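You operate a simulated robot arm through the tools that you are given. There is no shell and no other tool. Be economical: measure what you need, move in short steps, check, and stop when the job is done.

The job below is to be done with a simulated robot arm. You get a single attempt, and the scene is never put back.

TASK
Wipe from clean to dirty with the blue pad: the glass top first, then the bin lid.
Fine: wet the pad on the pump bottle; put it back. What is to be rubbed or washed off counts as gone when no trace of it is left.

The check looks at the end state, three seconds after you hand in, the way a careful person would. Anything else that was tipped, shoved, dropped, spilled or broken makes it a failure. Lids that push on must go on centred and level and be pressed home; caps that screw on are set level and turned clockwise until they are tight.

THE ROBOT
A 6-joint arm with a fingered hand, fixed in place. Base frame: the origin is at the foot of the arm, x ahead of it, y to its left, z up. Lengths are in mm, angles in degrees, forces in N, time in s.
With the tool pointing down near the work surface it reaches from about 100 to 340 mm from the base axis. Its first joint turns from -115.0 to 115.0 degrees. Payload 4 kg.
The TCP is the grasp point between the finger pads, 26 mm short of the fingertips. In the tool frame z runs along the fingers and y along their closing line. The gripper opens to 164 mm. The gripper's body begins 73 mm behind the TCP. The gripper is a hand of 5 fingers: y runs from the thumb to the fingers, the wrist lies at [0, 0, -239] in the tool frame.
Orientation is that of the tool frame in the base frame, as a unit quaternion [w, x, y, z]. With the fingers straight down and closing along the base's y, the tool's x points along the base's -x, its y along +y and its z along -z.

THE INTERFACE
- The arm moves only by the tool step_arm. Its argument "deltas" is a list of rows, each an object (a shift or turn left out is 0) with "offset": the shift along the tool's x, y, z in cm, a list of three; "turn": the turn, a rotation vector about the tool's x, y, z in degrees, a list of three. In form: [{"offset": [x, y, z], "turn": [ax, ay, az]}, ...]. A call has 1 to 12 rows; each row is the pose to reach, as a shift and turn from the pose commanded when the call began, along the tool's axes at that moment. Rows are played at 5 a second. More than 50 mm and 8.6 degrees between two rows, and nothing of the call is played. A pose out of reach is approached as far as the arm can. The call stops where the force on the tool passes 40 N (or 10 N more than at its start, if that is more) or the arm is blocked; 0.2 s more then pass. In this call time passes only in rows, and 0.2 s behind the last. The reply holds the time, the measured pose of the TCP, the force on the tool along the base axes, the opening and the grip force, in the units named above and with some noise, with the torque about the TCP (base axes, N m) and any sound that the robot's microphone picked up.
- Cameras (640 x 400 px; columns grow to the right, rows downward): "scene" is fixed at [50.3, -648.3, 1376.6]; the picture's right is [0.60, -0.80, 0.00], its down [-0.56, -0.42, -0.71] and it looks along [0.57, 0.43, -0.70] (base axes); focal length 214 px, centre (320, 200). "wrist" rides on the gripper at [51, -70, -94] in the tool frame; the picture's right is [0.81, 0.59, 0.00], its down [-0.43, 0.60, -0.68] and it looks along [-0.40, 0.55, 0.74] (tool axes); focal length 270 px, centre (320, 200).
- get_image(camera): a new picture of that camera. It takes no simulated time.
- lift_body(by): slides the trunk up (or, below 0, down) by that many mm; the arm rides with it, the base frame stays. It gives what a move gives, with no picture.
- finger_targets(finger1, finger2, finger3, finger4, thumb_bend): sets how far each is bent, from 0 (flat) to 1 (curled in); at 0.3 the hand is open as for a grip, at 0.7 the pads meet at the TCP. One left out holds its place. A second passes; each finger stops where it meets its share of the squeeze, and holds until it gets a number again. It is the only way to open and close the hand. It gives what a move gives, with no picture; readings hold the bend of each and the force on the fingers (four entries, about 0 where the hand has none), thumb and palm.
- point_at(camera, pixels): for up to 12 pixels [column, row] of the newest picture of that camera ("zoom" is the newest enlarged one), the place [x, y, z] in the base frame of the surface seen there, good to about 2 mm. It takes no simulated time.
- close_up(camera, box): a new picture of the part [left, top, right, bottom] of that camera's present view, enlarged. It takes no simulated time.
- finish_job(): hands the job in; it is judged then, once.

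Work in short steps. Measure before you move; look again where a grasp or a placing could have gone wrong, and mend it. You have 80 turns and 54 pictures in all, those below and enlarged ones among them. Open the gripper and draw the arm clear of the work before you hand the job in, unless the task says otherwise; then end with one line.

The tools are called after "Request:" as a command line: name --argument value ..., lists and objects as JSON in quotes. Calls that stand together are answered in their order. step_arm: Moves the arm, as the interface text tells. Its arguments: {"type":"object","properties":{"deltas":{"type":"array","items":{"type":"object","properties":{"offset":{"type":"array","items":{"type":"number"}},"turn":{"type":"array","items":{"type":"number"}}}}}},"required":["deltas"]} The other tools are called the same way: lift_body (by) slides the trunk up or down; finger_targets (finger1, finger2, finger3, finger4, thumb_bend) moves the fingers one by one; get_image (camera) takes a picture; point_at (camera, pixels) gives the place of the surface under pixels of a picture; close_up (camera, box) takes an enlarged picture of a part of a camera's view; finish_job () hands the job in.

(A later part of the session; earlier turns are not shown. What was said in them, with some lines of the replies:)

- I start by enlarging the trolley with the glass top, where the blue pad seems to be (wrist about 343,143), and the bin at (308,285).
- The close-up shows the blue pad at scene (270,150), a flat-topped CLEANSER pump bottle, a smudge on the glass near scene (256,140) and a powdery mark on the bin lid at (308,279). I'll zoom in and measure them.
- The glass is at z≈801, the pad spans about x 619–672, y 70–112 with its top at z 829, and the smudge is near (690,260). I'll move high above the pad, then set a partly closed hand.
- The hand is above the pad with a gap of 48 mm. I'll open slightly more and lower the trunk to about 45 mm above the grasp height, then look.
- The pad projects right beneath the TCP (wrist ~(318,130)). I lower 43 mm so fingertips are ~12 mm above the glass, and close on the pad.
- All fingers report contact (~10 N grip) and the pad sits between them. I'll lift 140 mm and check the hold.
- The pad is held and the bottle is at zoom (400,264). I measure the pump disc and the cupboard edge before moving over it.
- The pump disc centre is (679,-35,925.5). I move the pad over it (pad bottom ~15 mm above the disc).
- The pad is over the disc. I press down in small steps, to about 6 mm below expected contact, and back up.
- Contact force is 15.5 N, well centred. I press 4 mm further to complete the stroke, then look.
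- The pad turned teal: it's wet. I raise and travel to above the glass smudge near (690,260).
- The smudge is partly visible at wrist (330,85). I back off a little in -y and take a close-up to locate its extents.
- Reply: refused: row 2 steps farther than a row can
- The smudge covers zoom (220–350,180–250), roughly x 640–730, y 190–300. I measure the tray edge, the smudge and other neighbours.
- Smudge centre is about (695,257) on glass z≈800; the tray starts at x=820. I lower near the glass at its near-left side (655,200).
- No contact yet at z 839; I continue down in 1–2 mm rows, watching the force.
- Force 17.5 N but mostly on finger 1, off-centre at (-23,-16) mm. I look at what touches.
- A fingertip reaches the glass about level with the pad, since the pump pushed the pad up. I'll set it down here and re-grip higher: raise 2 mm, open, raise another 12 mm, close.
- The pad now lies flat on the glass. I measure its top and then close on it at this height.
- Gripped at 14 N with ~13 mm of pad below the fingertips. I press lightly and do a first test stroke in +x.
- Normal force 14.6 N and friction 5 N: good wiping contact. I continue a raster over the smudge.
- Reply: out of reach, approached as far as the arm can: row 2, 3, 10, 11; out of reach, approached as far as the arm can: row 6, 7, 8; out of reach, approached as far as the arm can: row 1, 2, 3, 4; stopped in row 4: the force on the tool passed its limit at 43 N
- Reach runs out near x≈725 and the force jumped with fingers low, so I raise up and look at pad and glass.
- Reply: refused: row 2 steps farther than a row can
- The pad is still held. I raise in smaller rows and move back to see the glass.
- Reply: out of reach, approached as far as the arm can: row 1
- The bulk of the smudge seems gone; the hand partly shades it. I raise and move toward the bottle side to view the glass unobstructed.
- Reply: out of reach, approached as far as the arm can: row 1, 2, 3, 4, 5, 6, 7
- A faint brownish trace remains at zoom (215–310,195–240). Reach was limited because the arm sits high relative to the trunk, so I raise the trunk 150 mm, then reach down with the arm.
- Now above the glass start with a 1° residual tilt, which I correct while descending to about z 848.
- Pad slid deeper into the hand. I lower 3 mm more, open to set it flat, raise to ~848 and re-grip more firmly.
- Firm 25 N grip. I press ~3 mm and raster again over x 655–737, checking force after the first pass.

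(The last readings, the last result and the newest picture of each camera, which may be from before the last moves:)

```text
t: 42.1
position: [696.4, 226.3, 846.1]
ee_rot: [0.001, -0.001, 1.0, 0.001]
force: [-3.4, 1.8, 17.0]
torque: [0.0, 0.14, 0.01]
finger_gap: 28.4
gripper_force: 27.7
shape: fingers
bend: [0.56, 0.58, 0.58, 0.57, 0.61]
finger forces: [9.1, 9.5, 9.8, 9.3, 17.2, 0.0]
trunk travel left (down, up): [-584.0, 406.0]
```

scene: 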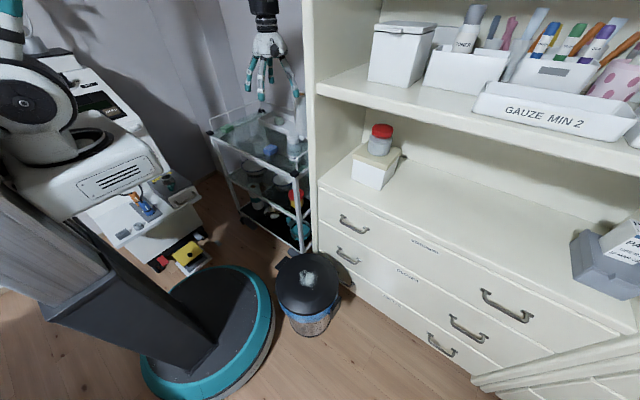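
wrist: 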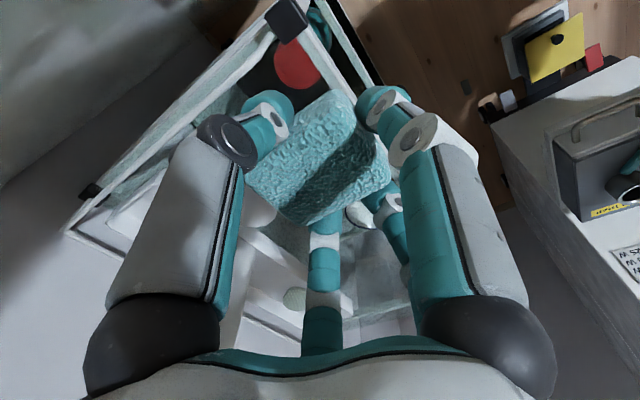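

Contact holds (17 N), no reach issue. I continue the raster to y≈315.

Request:
step_arm --deltas '[{"offset": [-4, 0, 0]}, {"offset": [-4, 1.5, 0]}, {"offset": [0, 1.5, 0]}, {"offset": [4, 1.5, 0]}, {"offset": [4, 3, 0]}, {"offset": [0, 3, 0]}, {"offset": [-4, 3, 0]}, {"offset": [-4, 4.5, 0]}, {"offset": [0, 4.5, 0]}, {"offset": [4, 4.5, 0]}, {"offset": [4, 6, 0]}, {"offset": [0, 6, 0]}]'

Request:
step_arm --deltas '[{"offset": [-4, 0, 0]}, {"offset": [-4, 1.5, 0]}, {"offset": [0, 1.5, 0]}, {"offset": [4, 1.5, 0]}, {"offset": [4, 3, 0]}, {"offset": [0, 3, 0]}, {"offset": [-4, 3, 0]}, {"offset": [-3, 0, 0]}, {"offset": [-3, -3, 0]}, {"offset": [-3, -6, 0]}, {"offset": [-3, -9, 0]}]'

```text
t: 44.8
position: [695.7, 284.8, 847.6]
ee_rot: [0.001, 0.0, 1.0, 0.002]
force: [-0.9, 1.1, 10.3]
torque: [-0.03, 0.02, 0.0]
finger_gap: 28.2
gripper_force: 26.7
shape: fingers
bend: [0.56, 0.58, 0.58, 0.57, 0.61]
finger forces: [8.6, 9.4, 8.9, 9.3, 16.9, 0.0]
trunk travel left (down, up): [-584.0, 406.0]
```

```text
t: 47.1
position: [727.9, 193.0, 847.7]
ee_rot: [0.0, 0.001, 1.0, 0.001]
force: [-0.4, 0.7, 9.2]
torque: [0.02, 0.0, -0.04]
finger_gap: 27.5
gripper_force: 26.9
shape: fingers
bend: [0.57, 0.58, 0.58, 0.57, 0.61]
finger forces: [8.7, 8.8, 9.4, 9.1, 17.2, 0.0]
trunk travel left (down, up): [-584.0, 406.0]
```

Contact held throughout. Now a cross-hatch with y strokes at several x columns.

Request:
step_arm --deltas '[{"offset": [1.8, 0, 0.1]}, {"offset": [1.8, 4, 0.1]}, {"offset": [1.8, 8, 0.1]}, {"offset": [1.8, 11.5, 0.1]}, {"offset": [3.6, 11.5, 0.1]}, {"offset": [3.6, 8, 0.1]}, {"offset": [3.6, 4, 0.1]}, {"offset": [3.6, 0, 0.1]}, {"offset": [5.4, 0, 0.1]}, {"offset": [5.4, 4, 0.1]}, {"offset": [5.4, 8, 0.1]}, {"offset": [5.4, 11.5, 0.1]}]'

Request:
step_arm --deltas '[{"offset": [2, 0, 0]}, {"offset": [2, -4, 0]}, {"offset": [2, -8, 0]}, {"offset": [2, -11.5, 0]}, {"offset": [2, -11.5, -3]}, {"offset": [3, -13, -7.5]}, {"offset": [5, -15, -11]}]'

Request:
step_arm --deltas '[{"offset": [1, -4, -2]}, {"offset": [2, -8, -4]}, {"offset": [3, -12, -4]}, {"offset": [4, -16, -4]}, {"offset": [4, -20, -4]}]'

Request:
close_up --camera "scene" --box '[235, 115, 285, 160]'

```text
t: 49.8
position: [673.4, 309.1, 847.7]
ee_rot: [0.002, 0.002, 1.0, 0.001]
force: [0.2, -5.4, 16.7]
torque: [-0.28, -0.06, -0.02]
finger_gap: 27.4
gripper_force: 28.1
shape: fingers
bend: [0.57, 0.59, 0.58, 0.56, 0.6]
finger forces: [9.5, 8.3, 8.5, 9.5, 20.4, 0.0]
trunk travel left (down, up): [-584.0, 406.0]
```

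```text
t: 51.4
position: [621.8, 160.3, 955.4]
ee_rot: [0.0, 0.001, 1.0, 0.001]
force: [0.4, 0.3, 0.4]
torque: [-0.01, 0.01, -0.01]
finger_gap: 27.5
gripper_force: 26.0
shape: fingers
bend: [0.57, 0.58, 0.58, 0.57, 0.61]
finger forces: [8.6, 8.6, 8.6, 8.6, 17.4, 0.1]
trunk travel left (down, up): [-584.0, 406.0]
```

```text
t: 52.5
position: [582.2, -39.7, 994.7]
ee_rot: [0.0, 0.001, 1.0, 0.001]
force: [0.1, 0.3, 0.3]
torque: [-0.03, -0.01, -0.01]
finger_gap: 27.6
gripper_force: 26.0
shape: fingers
bend: [0.57, 0.58, 0.58, 0.57, 0.61]
finger forces: [8.5, 8.6, 8.6, 8.7, 17.5, 0.0]
trunk travel left (down, up): [-584.0, 406.0]
```

```text
8.89 times, centred on (260, 138) of scene
```

zoom: 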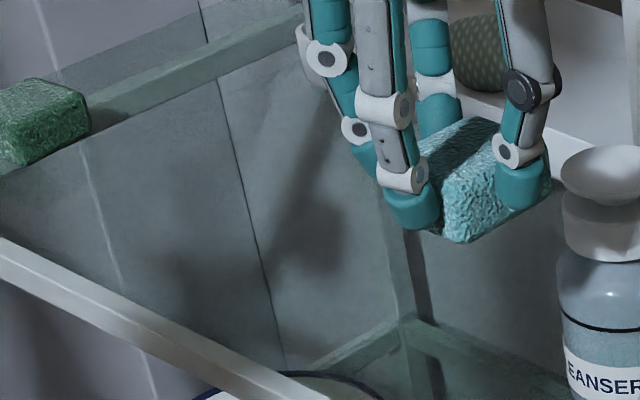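

The glass looks clean now at the smudge site. I carry the pad horizontally to above the bin lid (370,-345).

Request:
step_arm --deltas '[{"offset": [3, -2, 0]}, {"offset": [6, -4, 0]}, {"offset": [9, -7, 0]}, {"offset": [12, -10.5, 0]}, {"offset": [15, -14, 0]}, {"offset": [17, -18, 0]}, {"offset": [19, -22, 0]}, {"offset": [20, -26, 0]}, {"offset": [21, -30.5, 0]}]'

Request:
get_image --camera "scene"

Request:
point_at --camera "scene" --pixels '[[299, 280], [317, 280], [308, 271], [308, 290], [320, 350], [355, 260]]'

```text
t: 54.5
position: [373.6, -347.3, 993.2]
ee_rot: [0.0, 0.001, 1.0, 0.001]
force: [-0.9, -1.3, -0.5]
torque: [0.0, 0.01, 0.01]
finger_gap: 27.2
gripper_force: 25.7
shape: fingers
bend: [0.57, 0.58, 0.58, 0.57, 0.61]
finger forces: [8.0, 8.5, 8.8, 8.5, 17.6, 0.1]
trunk travel left (down, up): [-584.0, 406.0]
```

```text
20 pictures are left
```

scene: 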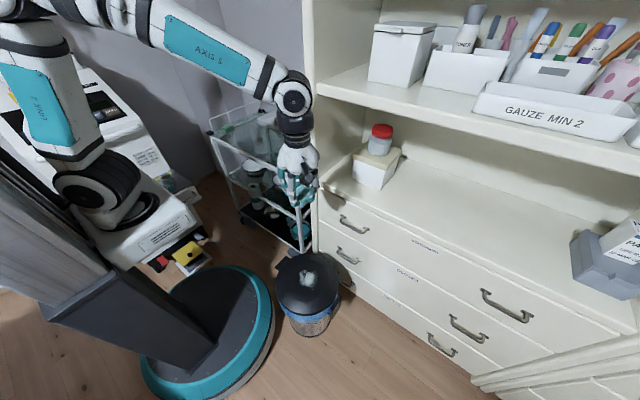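

```text
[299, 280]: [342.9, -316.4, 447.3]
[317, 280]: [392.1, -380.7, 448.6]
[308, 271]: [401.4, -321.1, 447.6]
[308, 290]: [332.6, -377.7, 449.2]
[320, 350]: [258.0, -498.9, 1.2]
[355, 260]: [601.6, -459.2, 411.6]
```

Smudge centre is about (368,-348), lid top z≈448. Before lowering the trunk ~450 mm I check what is under the carriage and shoulder.

Request:
close_up --camera "scene" --box '[0, 80, 280, 300]'

Request:
point_at --camera "scene" --pixels '[[160, 240], [195, 220], [110, 260], [100, 210], [150, 205], [185, 195], [190, 255], [165, 185], [150, 165], [100, 110], [210, 330], [80, 185]]'

```text
1.82 times, centred on (140, 190) of scene
```

zoom: 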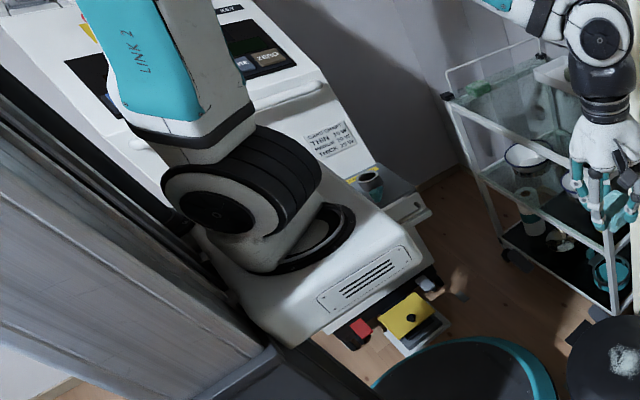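

```text
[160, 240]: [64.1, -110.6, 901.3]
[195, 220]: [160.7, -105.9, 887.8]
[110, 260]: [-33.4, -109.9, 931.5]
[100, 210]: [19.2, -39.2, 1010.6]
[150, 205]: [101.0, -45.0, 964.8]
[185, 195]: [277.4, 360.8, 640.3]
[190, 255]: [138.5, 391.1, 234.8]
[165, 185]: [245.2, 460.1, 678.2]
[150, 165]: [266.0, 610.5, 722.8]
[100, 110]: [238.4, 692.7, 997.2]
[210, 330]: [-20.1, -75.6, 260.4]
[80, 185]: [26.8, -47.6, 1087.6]
```

The path under the carriage is clear (cart starts at y>360). I lower the trunk 460 mm to hover ~35 mm above the lid.

Request:
lift_body --by -300

Request:
lift_body --by -160

Request:
close_up --camera "scene" --box '[240, 200, 380, 340]'

```text
t: 57.5
position: [373.8, -344.9, 693.0]
ee_rot: [0.0, 0.0, 1.0, 0.001]
force: [0.5, -1.1, 0.0]
torque: [-0.03, -0.01, -0.01]
finger_gap: 27.3
gripper_force: 25.5
shape: fingers
bend: [0.57, 0.58, 0.58, 0.57, 0.61]
finger forces: [8.0, 8.5, 8.8, 8.4, 17.7, 0.0]
trunk travel left (down, up): [-284.0, 706.0]
```

```text
t: 59.4
position: [373.7, -344.7, 531.8]
ee_rot: [0.0, 0.001, 1.0, 0.001]
force: [-0.3, 0.4, -0.3]
torque: [0.02, -0.05, -0.01]
finger_gap: 27.2
gripper_force: 25.7
shape: fingers
bend: [0.57, 0.58, 0.58, 0.57, 0.61]
finger forces: [7.9, 8.6, 8.8, 8.4, 17.5, 0.0]
trunk travel left (down, up): [-124.0, 866.0]
```

```text
2.86 times, centred on (310, 270) of scene
```

zoom: 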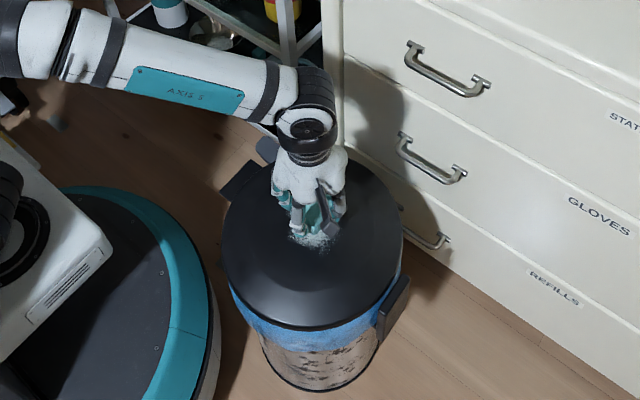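

Hovering above the lid's powder. I descend carefully to contact with light force.

Request:
step_arm --deltas '[{"offset": [0, 0, 2]}, {"offset": [0, 0, 3]}, {"offset": [0, 0, 3.4]}, {"offset": [0, 0, 3.55]}, {"offset": [0, 0, 3.7]}]'

```text
t: 60.6
position: [373.2, -345.6, 495.3]
ee_rot: [0.0, 0.001, 1.0, 0.001]
force: [-0.6, -0.1, -0.5]
torque: [-0.02, 0.0, 0.01]
finger_gap: 27.3
gripper_force: 25.6
shape: fingers
bend: [0.57, 0.58, 0.58, 0.57, 0.61]
finger forces: [8.0, 8.5, 8.6, 8.4, 17.7, 0.1]
trunk travel left (down, up): [-124.0, 866.0]
```

Request:
step_arm --deltas '[{"offset": [0, 0, 0.1]}, {"offset": [0, 0, 0.2]}, {"offset": [0, 0, 0.3]}]'

```text
t: 61.4
position: [372.9, -345.4, 494.2]
ee_rot: [0.001, 0.001, 1.0, 0.001]
force: [0.4, 0.6, 5.5]
torque: [0.0, -0.02, 0.0]
finger_gap: 27.3
gripper_force: 25.9
shape: fingers
bend: [0.57, 0.58, 0.58, 0.57, 0.61]
finger forces: [8.1, 8.7, 9.0, 8.4, 17.6, 0.0]
trunk travel left (down, up): [-124.0, 866.0]
```

Light contact 5.5 N. I add 1 mm and raster over the mark.

Request:
step_arm --deltas '[{"offset": [0, 0, 0.1]}, {"offset": [2, 0, 0.1]}, {"offset": [4.5, 0, 0.1]}, {"offset": [4.5, -1.5, 0.1]}, {"offset": [1.5, -1.5, 0.1]}, {"offset": [-1.5, -1.5, 0.1]}, {"offset": [-4, -1.5, 0.1]}]'

Request:
close_up --camera "scene" --box '[240, 200, 380, 340]'

```text
t: 63.0
position: [413.0, -360.4, 491.8]
ee_rot: [0.001, 0.001, 1.0, 0.001]
force: [-6.8, 0.3, 18.8]
torque: [0.01, 0.28, -0.01]
finger_gap: 28.0
gripper_force: 28.8
shape: fingers
bend: [0.57, 0.58, 0.58, 0.57, 0.61]
finger forces: [10.0, 9.9, 9.8, 8.4, 19.5, 0.1]
trunk travel left (down, up): [-124.0, 866.0]
```

```text
2.86 times, centred on (310, 270) of scene
```

zoom: 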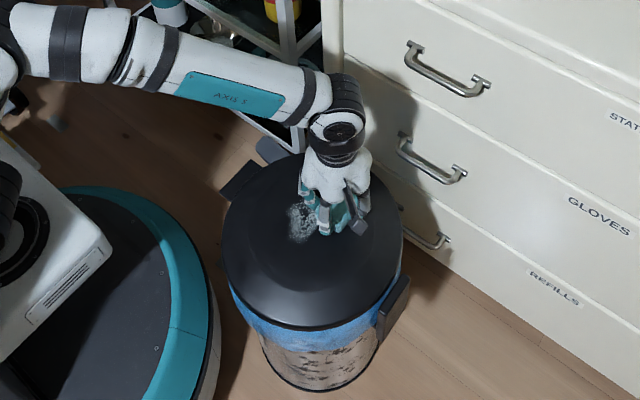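

Bin unmoved; the mark is coming off, remainder at zoom (305,215). I ease 1 mm and continue over the whole area.

Request:
step_arm --deltas '[{"offset": [0, -1.5, -0.1]}, {"offset": [3, -1.5, -0.1]}, {"offset": [6, -1.5, -0.1]}, {"offset": [8.5, -1.5, -0.1]}, {"offset": [8.5, 1, -0.1]}, {"offset": [8.5, 3, -0.1]}, {"offset": [5, 3, -0.1]}, {"offset": [2.5, 3, -0.1]}, {"offset": [0, 3, -0.1]}, {"offset": [0, 4.5, -0.1]}, {"offset": [3, 4.5, -0.1]}, {"offset": [6, 4.5, -0.1]}]'

Request:
step_arm --deltas '[{"offset": [2.5, 0, 0]}, {"offset": [2.5, 1.5, 0]}, {"offset": [-0.5, 1.5, 0]}, {"offset": [-3.5, 1.5, 0]}, {"offset": [-6, 1.5, 0]}, {"offset": [-6, -2.5, 0]}, {"offset": [-3, -2.5, 0]}, {"offset": [0, -2.5, 0]}, {"offset": [2.5, -2.5, 0]}, {"offset": [2.5, -4, 0]}, {"offset": [0, -4, 0]}, {"offset": [-3, -4, 0]}]'

Request:
step_arm --deltas '[{"offset": [-3, 0, -0.5]}, {"offset": [-3, 0, -4]}, {"offset": [-5, 0, -7]}, {"offset": [-7, 2, -9]}]'

Request:
close_up --camera "scene" --box '[270, 240, 350, 310]'

```text
t: 65.6
position: [352.5, -315.1, 492.6]
ee_rot: [0.0, 0.001, 1.0, 0.0]
force: [0.7, 0.3, 2.7]
torque: [-0.06, -0.03, -0.01]
finger_gap: 27.4
gripper_force: 26.3
shape: fingers
bend: [0.57, 0.59, 0.58, 0.57, 0.61]
finger forces: [8.4, 9.2, 8.9, 9.0, 18.0, 0.1]
trunk travel left (down, up): [-124.0, 866.0]
```

```text
t: 68.2
position: [383.3, -355.5, 493.9]
ee_rot: [0.0, 0.0, 1.0, 0.001]
force: [0.4, 0.0, 1.1]
torque: [-0.03, 0.0, -0.02]
finger_gap: 27.8
gripper_force: 25.9
shape: fingers
bend: [0.57, 0.59, 0.58, 0.57, 0.61]
finger forces: [8.4, 8.9, 8.6, 8.9, 17.6, 0.1]
trunk travel left (down, up): [-124.0, 866.0]
```

```text
t: 69.2
position: [451.8, -335.1, 583.2]
ee_rot: [-0.001, 0.001, 1.0, 0.001]
force: [-0.1, -0.3, 0.4]
torque: [0.01, -0.01, 0.01]
finger_gap: 27.4
gripper_force: 25.2
shape: fingers
bend: [0.57, 0.59, 0.58, 0.57, 0.61]
finger forces: [8.3, 8.7, 8.5, 8.9, 17.4, 0.1]
trunk travel left (down, up): [-124.0, 866.0]
```

```text
5.71 times, centred on (310, 275) of scene
```

zoom: 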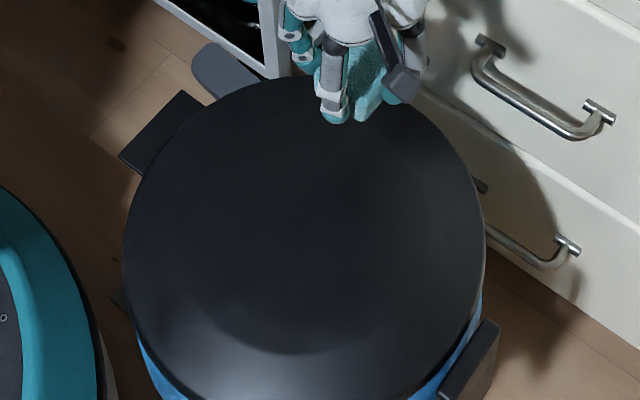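

The lid looks clean; I check a tighter enlargement for faint traces.

Request:
close_up --camera "scene" --box '[292, 264, 326, 296]'

```text
12.50 times, centred on (309, 280) of scene
```

zoom: 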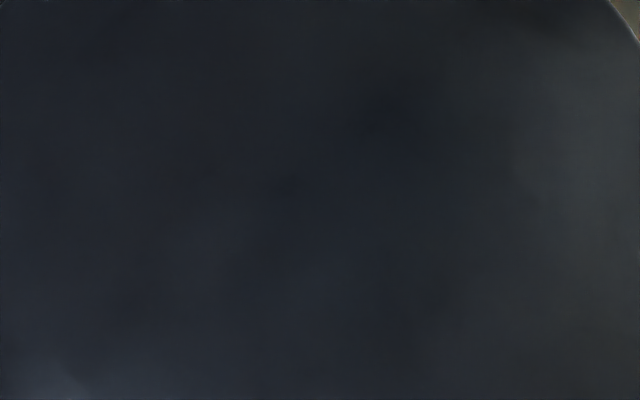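

No trace visible, but I make one more firm pass for certainty, since the last strokes were light.

Request:
step_arm --deltas '[{"offset": [3.5, -3, 3]}, {"offset": [4, -5, 7]}, {"offset": [4, -5, 8.8]}, {"offset": [4, -5, 9.2]}, {"offset": [7, -5, 9.2]}, {"offset": [10, -5, 9.2]}, {"offset": [12.5, -5, 9.2]}, {"offset": [12.5, -3, 9.2]}, {"offset": [10, -3, 9.2]}, {"offset": [7, -3, 9.2]}, {"offset": [4, -3, 9.2]}, {"offset": [4, -1, 9.2]}]'

Request:
step_arm --deltas '[{"offset": [3, 0, 0]}, {"offset": [6, 0, 0]}, {"offset": [8.5, 0, 0]}, {"offset": [8.5, 2, 0]}, {"offset": [6, 2, 0]}, {"offset": [3, 2, 0]}, {"offset": [0, 2, 0]}, {"offset": [0, 4, 0]}, {"offset": [3, 4, 0]}, {"offset": [6, 4, 0]}, {"offset": [8.5, 4, 0]}, {"offset": [5, 4, -3]}]'

Request:
step_arm --deltas '[{"offset": [-2, 1, -4]}, {"offset": [-6, 2, -6]}, {"offset": [-10, 3, -8]}]'

Request:
lift_body --by 470

Request:
close_up --camera "scene" --box '[270, 240, 350, 310]'

```text
refused: row 1 steps farther than a row can; nothing moved
```

```text
t: 71.8
position: [403.6, -293.8, 612.2]
ee_rot: [0.0, 0.001, 1.0, 0.001]
force: [-1.1, -0.1, 0.6]
torque: [-0.02, 0.03, 0.0]
finger_gap: 27.6
gripper_force: 26.2
shape: fingers
bend: [0.57, 0.59, 0.58, 0.57, 0.61]
finger forces: [8.4, 8.4, 8.4, 8.7, 17.0, 0.0]
trunk travel left (down, up): [-124.0, 866.0]
```

```text
t: 72.6
position: [497.2, -262.1, 674.4]
ee_rot: [0.004, 0.001, 1.0, -0.001]
force: [0.0, 0.0, -0.3]
torque: [0.03, 0.0, -0.01]
finger_gap: 27.6
gripper_force: 25.6
shape: fingers
bend: [0.57, 0.59, 0.58, 0.57, 0.61]
finger forces: [8.2, 8.2, 8.3, 8.7, 17.0, 0.0]
out of reach, approached as far as the arm can: row 3
trunk travel left (down, up): [-124.0, 866.0]
```

```text
refused: 470 is not a number from -400 to 400
```

```text
5.71 times, centred on (310, 275) of scene
```

zoom: 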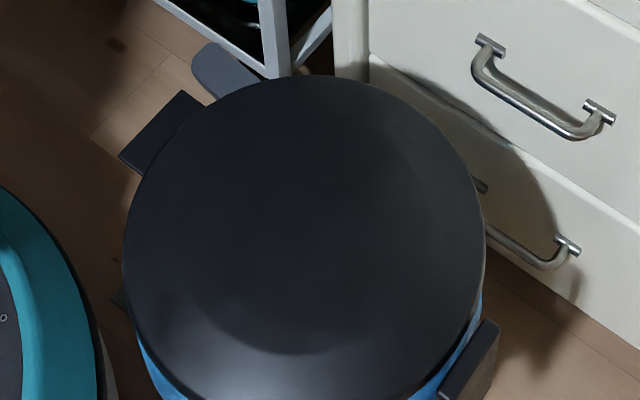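

The first call was refused so the rest ran harmlessly in the air; the unobstructed lid view shows no trace, so no extra pass is needed. I raise the trunk to bring the pad back.

Request:
lift_body --by 400

Request:
lift_body --by 60

Request:
step_arm --deltas '[{"offset": [0, 3, 3]}, {"offset": [0, 6, 6]}, {"offset": [0, 9, 9]}, {"offset": [0, 12.5, 12]}, {"offset": [-2, 16.5, 13]}, {"offset": [-4, 20.5, 13]}, {"offset": [-6, 24.5, 13]}, {"offset": [-9, 28, 13]}, {"offset": [-12, 31.5, 13]}, {"offset": [-14.8, 35.2, 13]}]'

Request:
close_up --camera "scene" --box '[220, 75, 320, 165]'

```text
t: 76.4
position: [499.4, -261.5, 1074.7]
ee_rot: [0.004, 0.001, 1.0, -0.001]
force: [-0.5, -0.6, 0.1]
torque: [0.01, -0.01, -0.02]
finger_gap: 27.7
gripper_force: 25.0
shape: fingers
bend: [0.57, 0.59, 0.58, 0.57, 0.61]
finger forces: [8.3, 8.3, 8.2, 8.6, 17.0, 0.0]
trunk travel left (down, up): [-524.0, 466.0]
```

```text
t: 77.4
position: [498.1, -262.7, 1134.6]
ee_rot: [0.004, 0.0, 1.0, -0.002]
force: [-0.4, 0.5, -0.8]
torque: [0.02, 0.03, -0.03]
finger_gap: 27.6
gripper_force: 25.1
shape: fingers
bend: [0.57, 0.59, 0.58, 0.57, 0.61]
finger forces: [8.2, 8.3, 8.3, 8.7, 16.9, 0.1]
trunk travel left (down, up): [-584.0, 406.0]
```

```text
t: 79.6
position: [648.7, 90.8, 1004.0]
ee_rot: [0.004, 0.002, 1.0, -0.001]
force: [-0.1, -0.1, 0.0]
torque: [-0.03, 0.02, 0.04]
finger_gap: 27.6
gripper_force: 24.8
shape: fingers
bend: [0.57, 0.59, 0.59, 0.57, 0.61]
finger forces: [7.8, 8.2, 8.3, 8.3, 17.0, 0.0]
trunk travel left (down, up): [-584.0, 406.0]
```

```text
4.44 times, centred on (270, 120) of scene
```

zoom: 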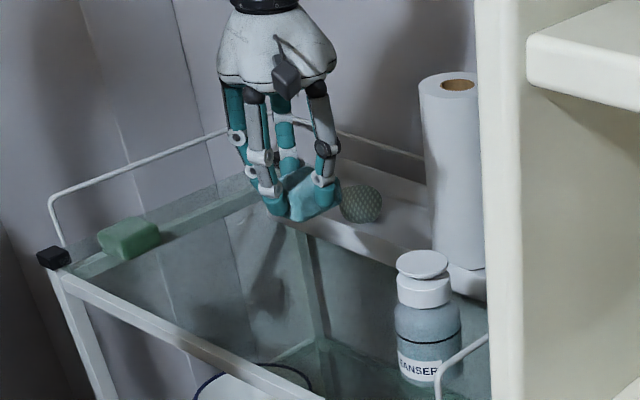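

Above the home spot with pad held. I descend to just touch the glass at (645,90).

Request:
step_arm --deltas '[{"offset": [0.2, 0, 4.5], "turn": [0, 0.45, 0]}, {"offset": [0.3, 0, 9], "turn": [0, 0.45, 0]}, {"offset": [0.3, 0, 12], "turn": [0, 0.45, 0]}, {"offset": [0.3, 0, 14], "turn": [0, 0.45, 0]}, {"offset": [0.3, 0, 15], "turn": [0, 0.45, 0]}, {"offset": [0.3, 0, 15.5], "turn": [0, 0.45, 0]}]'

Request:
step_arm --deltas '[{"offset": [0, 0, 0.15]}, {"offset": [0, 0, 0.3]}]'

```text
t: 81.0
position: [646.9, 88.1, 849.3]
ee_rot: [0.0, 0.001, 1.0, -0.002]
force: [-0.2, 0.0, -0.1]
torque: [0.0, -0.01, 0.04]
finger_gap: 27.4
gripper_force: 25.0
shape: fingers
bend: [0.57, 0.59, 0.59, 0.57, 0.61]
finger forces: [7.7, 8.2, 8.3, 8.4, 17.0, 0.1]
trunk travel left (down, up): [-584.0, 406.0]
```

```text
t: 81.6
position: [646.3, 88.9, 846.4]
ee_rot: [0.001, 0.001, 1.0, -0.002]
force: [-0.2, -0.9, 0.2]
torque: [-0.02, -0.04, -0.01]
finger_gap: 27.4
gripper_force: 25.1
shape: fingers
bend: [0.57, 0.59, 0.59, 0.57, 0.61]
finger forces: [7.7, 8.2, 8.5, 8.4, 17.1, 0.1]
trunk travel left (down, up): [-584.0, 406.0]
```

Request:
step_arm --deltas '[{"offset": [0, 0, 0.1]}, {"offset": [0, 0, 0.2]}]'

Request:
finger_targets --finger1 0.45 --finger2 0.45 --finger3 0.45 --finger4 0.45 --thumb_bend 0.45

Request:
lift_body --by 250

Request:
close_up --camera "scene" --box '[230, 105, 310, 165]'

```text
t: 82.2
position: [648.6, 87.6, 845.7]
ee_rot: [0.002, 0.0, 1.0, -0.001]
force: [-0.1, 0.6, 11.4]
torque: [-0.01, 0.0, -0.02]
finger_gap: 27.3
gripper_force: 25.6
shape: fingers
bend: [0.57, 0.59, 0.59, 0.57, 0.61]
finger forces: [8.1, 8.8, 8.8, 8.5, 17.4, 0.0]
trunk travel left (down, up): [-584.0, 406.0]
```

```text
t: 83.2
position: [647.2, 88.3, 844.2]
ee_rot: [0.0, 0.002, 1.0, -0.002]
force: [-0.3, 0.2, -0.7]
torque: [-0.01, 0.0, 0.03]
finger_gap: 54.5
gripper_force: 0.1
shape: fingers
bend: [0.45, 0.45, 0.45, 0.45, 0.45]
finger forces: [0.0, 0.0, 0.0, 0.0, 0.0, 0.0]
trunk travel left (down, up): [-584.0, 406.0]
```

```text
t: 85.8
position: [645.6, 88.9, 1094.2]
ee_rot: [0.0, 0.002, 1.0, -0.001]
force: [-0.8, 0.3, -0.9]
torque: [0.02, 0.0, 0.02]
finger_gap: 54.7
gripper_force: 0.0
shape: fingers
bend: [0.45, 0.45, 0.45, 0.45, 0.45]
finger forces: [0.1, 0.0, 0.0, 0.0, 0.0, 0.0]
trunk travel left (down, up): [-834.0, 156.0]
```

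```text
6.67 times, centred on (270, 135) of scene
```

zoom: 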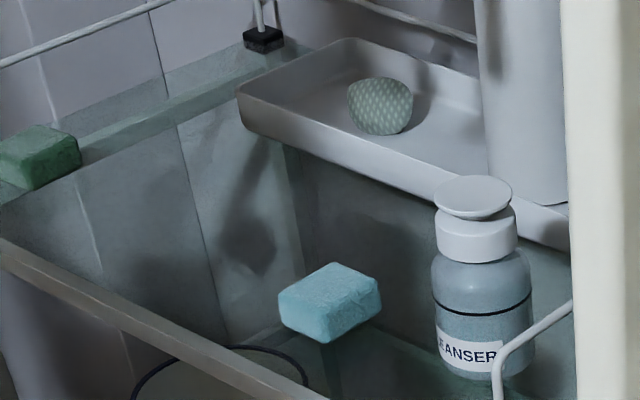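

The pad is back on its spot, the glass looks clear apart from a wall shadow at (250,240). I verify pad position and open the hand fully.

Request:
point_at --camera "zoom" --pixels '[[330, 288], [280, 295], [375, 282], [335, 265], [325, 320], [250, 240]]'

Request:
finger_targets --finger1 0.3 --finger2 0.3 --finger3 0.3 --finger4 0.3 --thumb_bend 0.3

Request:
step_arm --deltas '[{"offset": [2, -4, -1]}, {"offset": [4, -8, -2]}, {"offset": [6, -12, -3]}, {"offset": [6.4, -16, -4]}]'

Request:
close_up --camera "scene" --box '[240, 120, 275, 150]'

Request:
get_image --camera "wrist"

Request:
get_image --camera "scene"

```text
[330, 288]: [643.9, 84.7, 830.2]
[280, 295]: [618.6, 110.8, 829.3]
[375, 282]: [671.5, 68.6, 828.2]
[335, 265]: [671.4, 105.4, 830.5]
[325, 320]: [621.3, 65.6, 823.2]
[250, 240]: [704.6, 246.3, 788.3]
```

```text
t: 86.8
position: [646.5, 89.7, 1094.5]
ee_rot: [0.0, 0.001, 1.0, -0.001]
force: [-0.4, 0.6, -0.8]
torque: [-0.01, 0.0, 0.02]
finger_gap: 90.5
gripper_force: 0.1
shape: fingers
bend: [0.3, 0.3, 0.3, 0.3, 0.3]
finger forces: [0.0, 0.0, 0.0, 0.1, 0.1, 0.0]
trunk travel left (down, up): [-834.0, 156.0]
```

```text
t: 87.8
position: [583.3, -73.3, 1134.5]
ee_rot: [0.0, 0.001, 1.0, -0.001]
force: [0.3, -0.5, 0.4]
torque: [-0.02, 0.0, 0.01]
finger_gap: 90.5
gripper_force: 0.1
shape: fingers
bend: [0.3, 0.3, 0.3, 0.3, 0.3]
finger forces: [0.0, 0.0, 0.0, 0.0, 0.0, 0.0]
trunk travel left (down, up): [-834.0, 156.0]
```

```text
13.33 times, centred on (258, 135) of scene
```

zoom: 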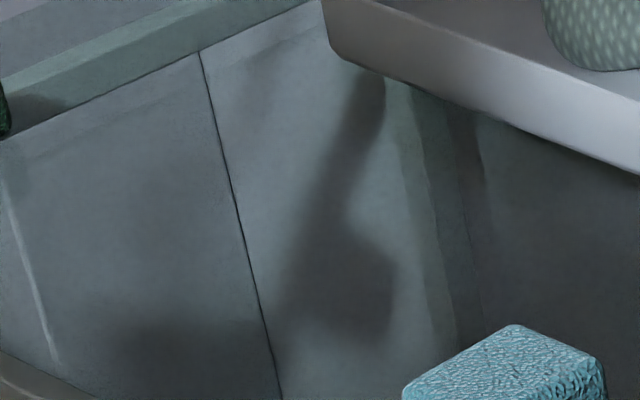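

```text
10 pictures are left
```

wrist: 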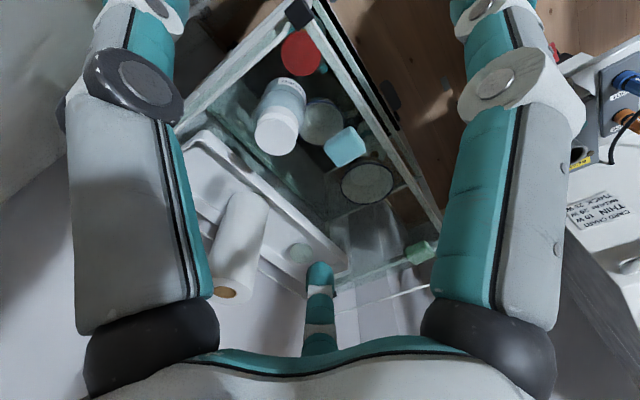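

```text
9 pictures are left
```

scene: 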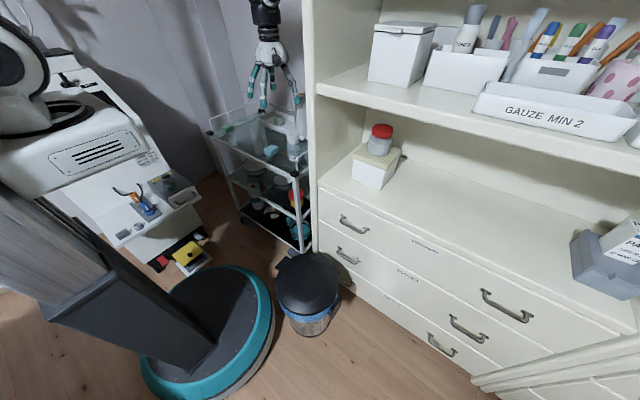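

The glass and lid are clean, the pad is back at (645,88), the bottle is standing, and the arm is clear. I hand in.

Request:
finish_job

```text
The job is handed in.
```

I wet the blue pad on the pump bottle, wiped the glass top and then the bin lid, and put the pad back in its place. The last pictures show no trace left on either surface.
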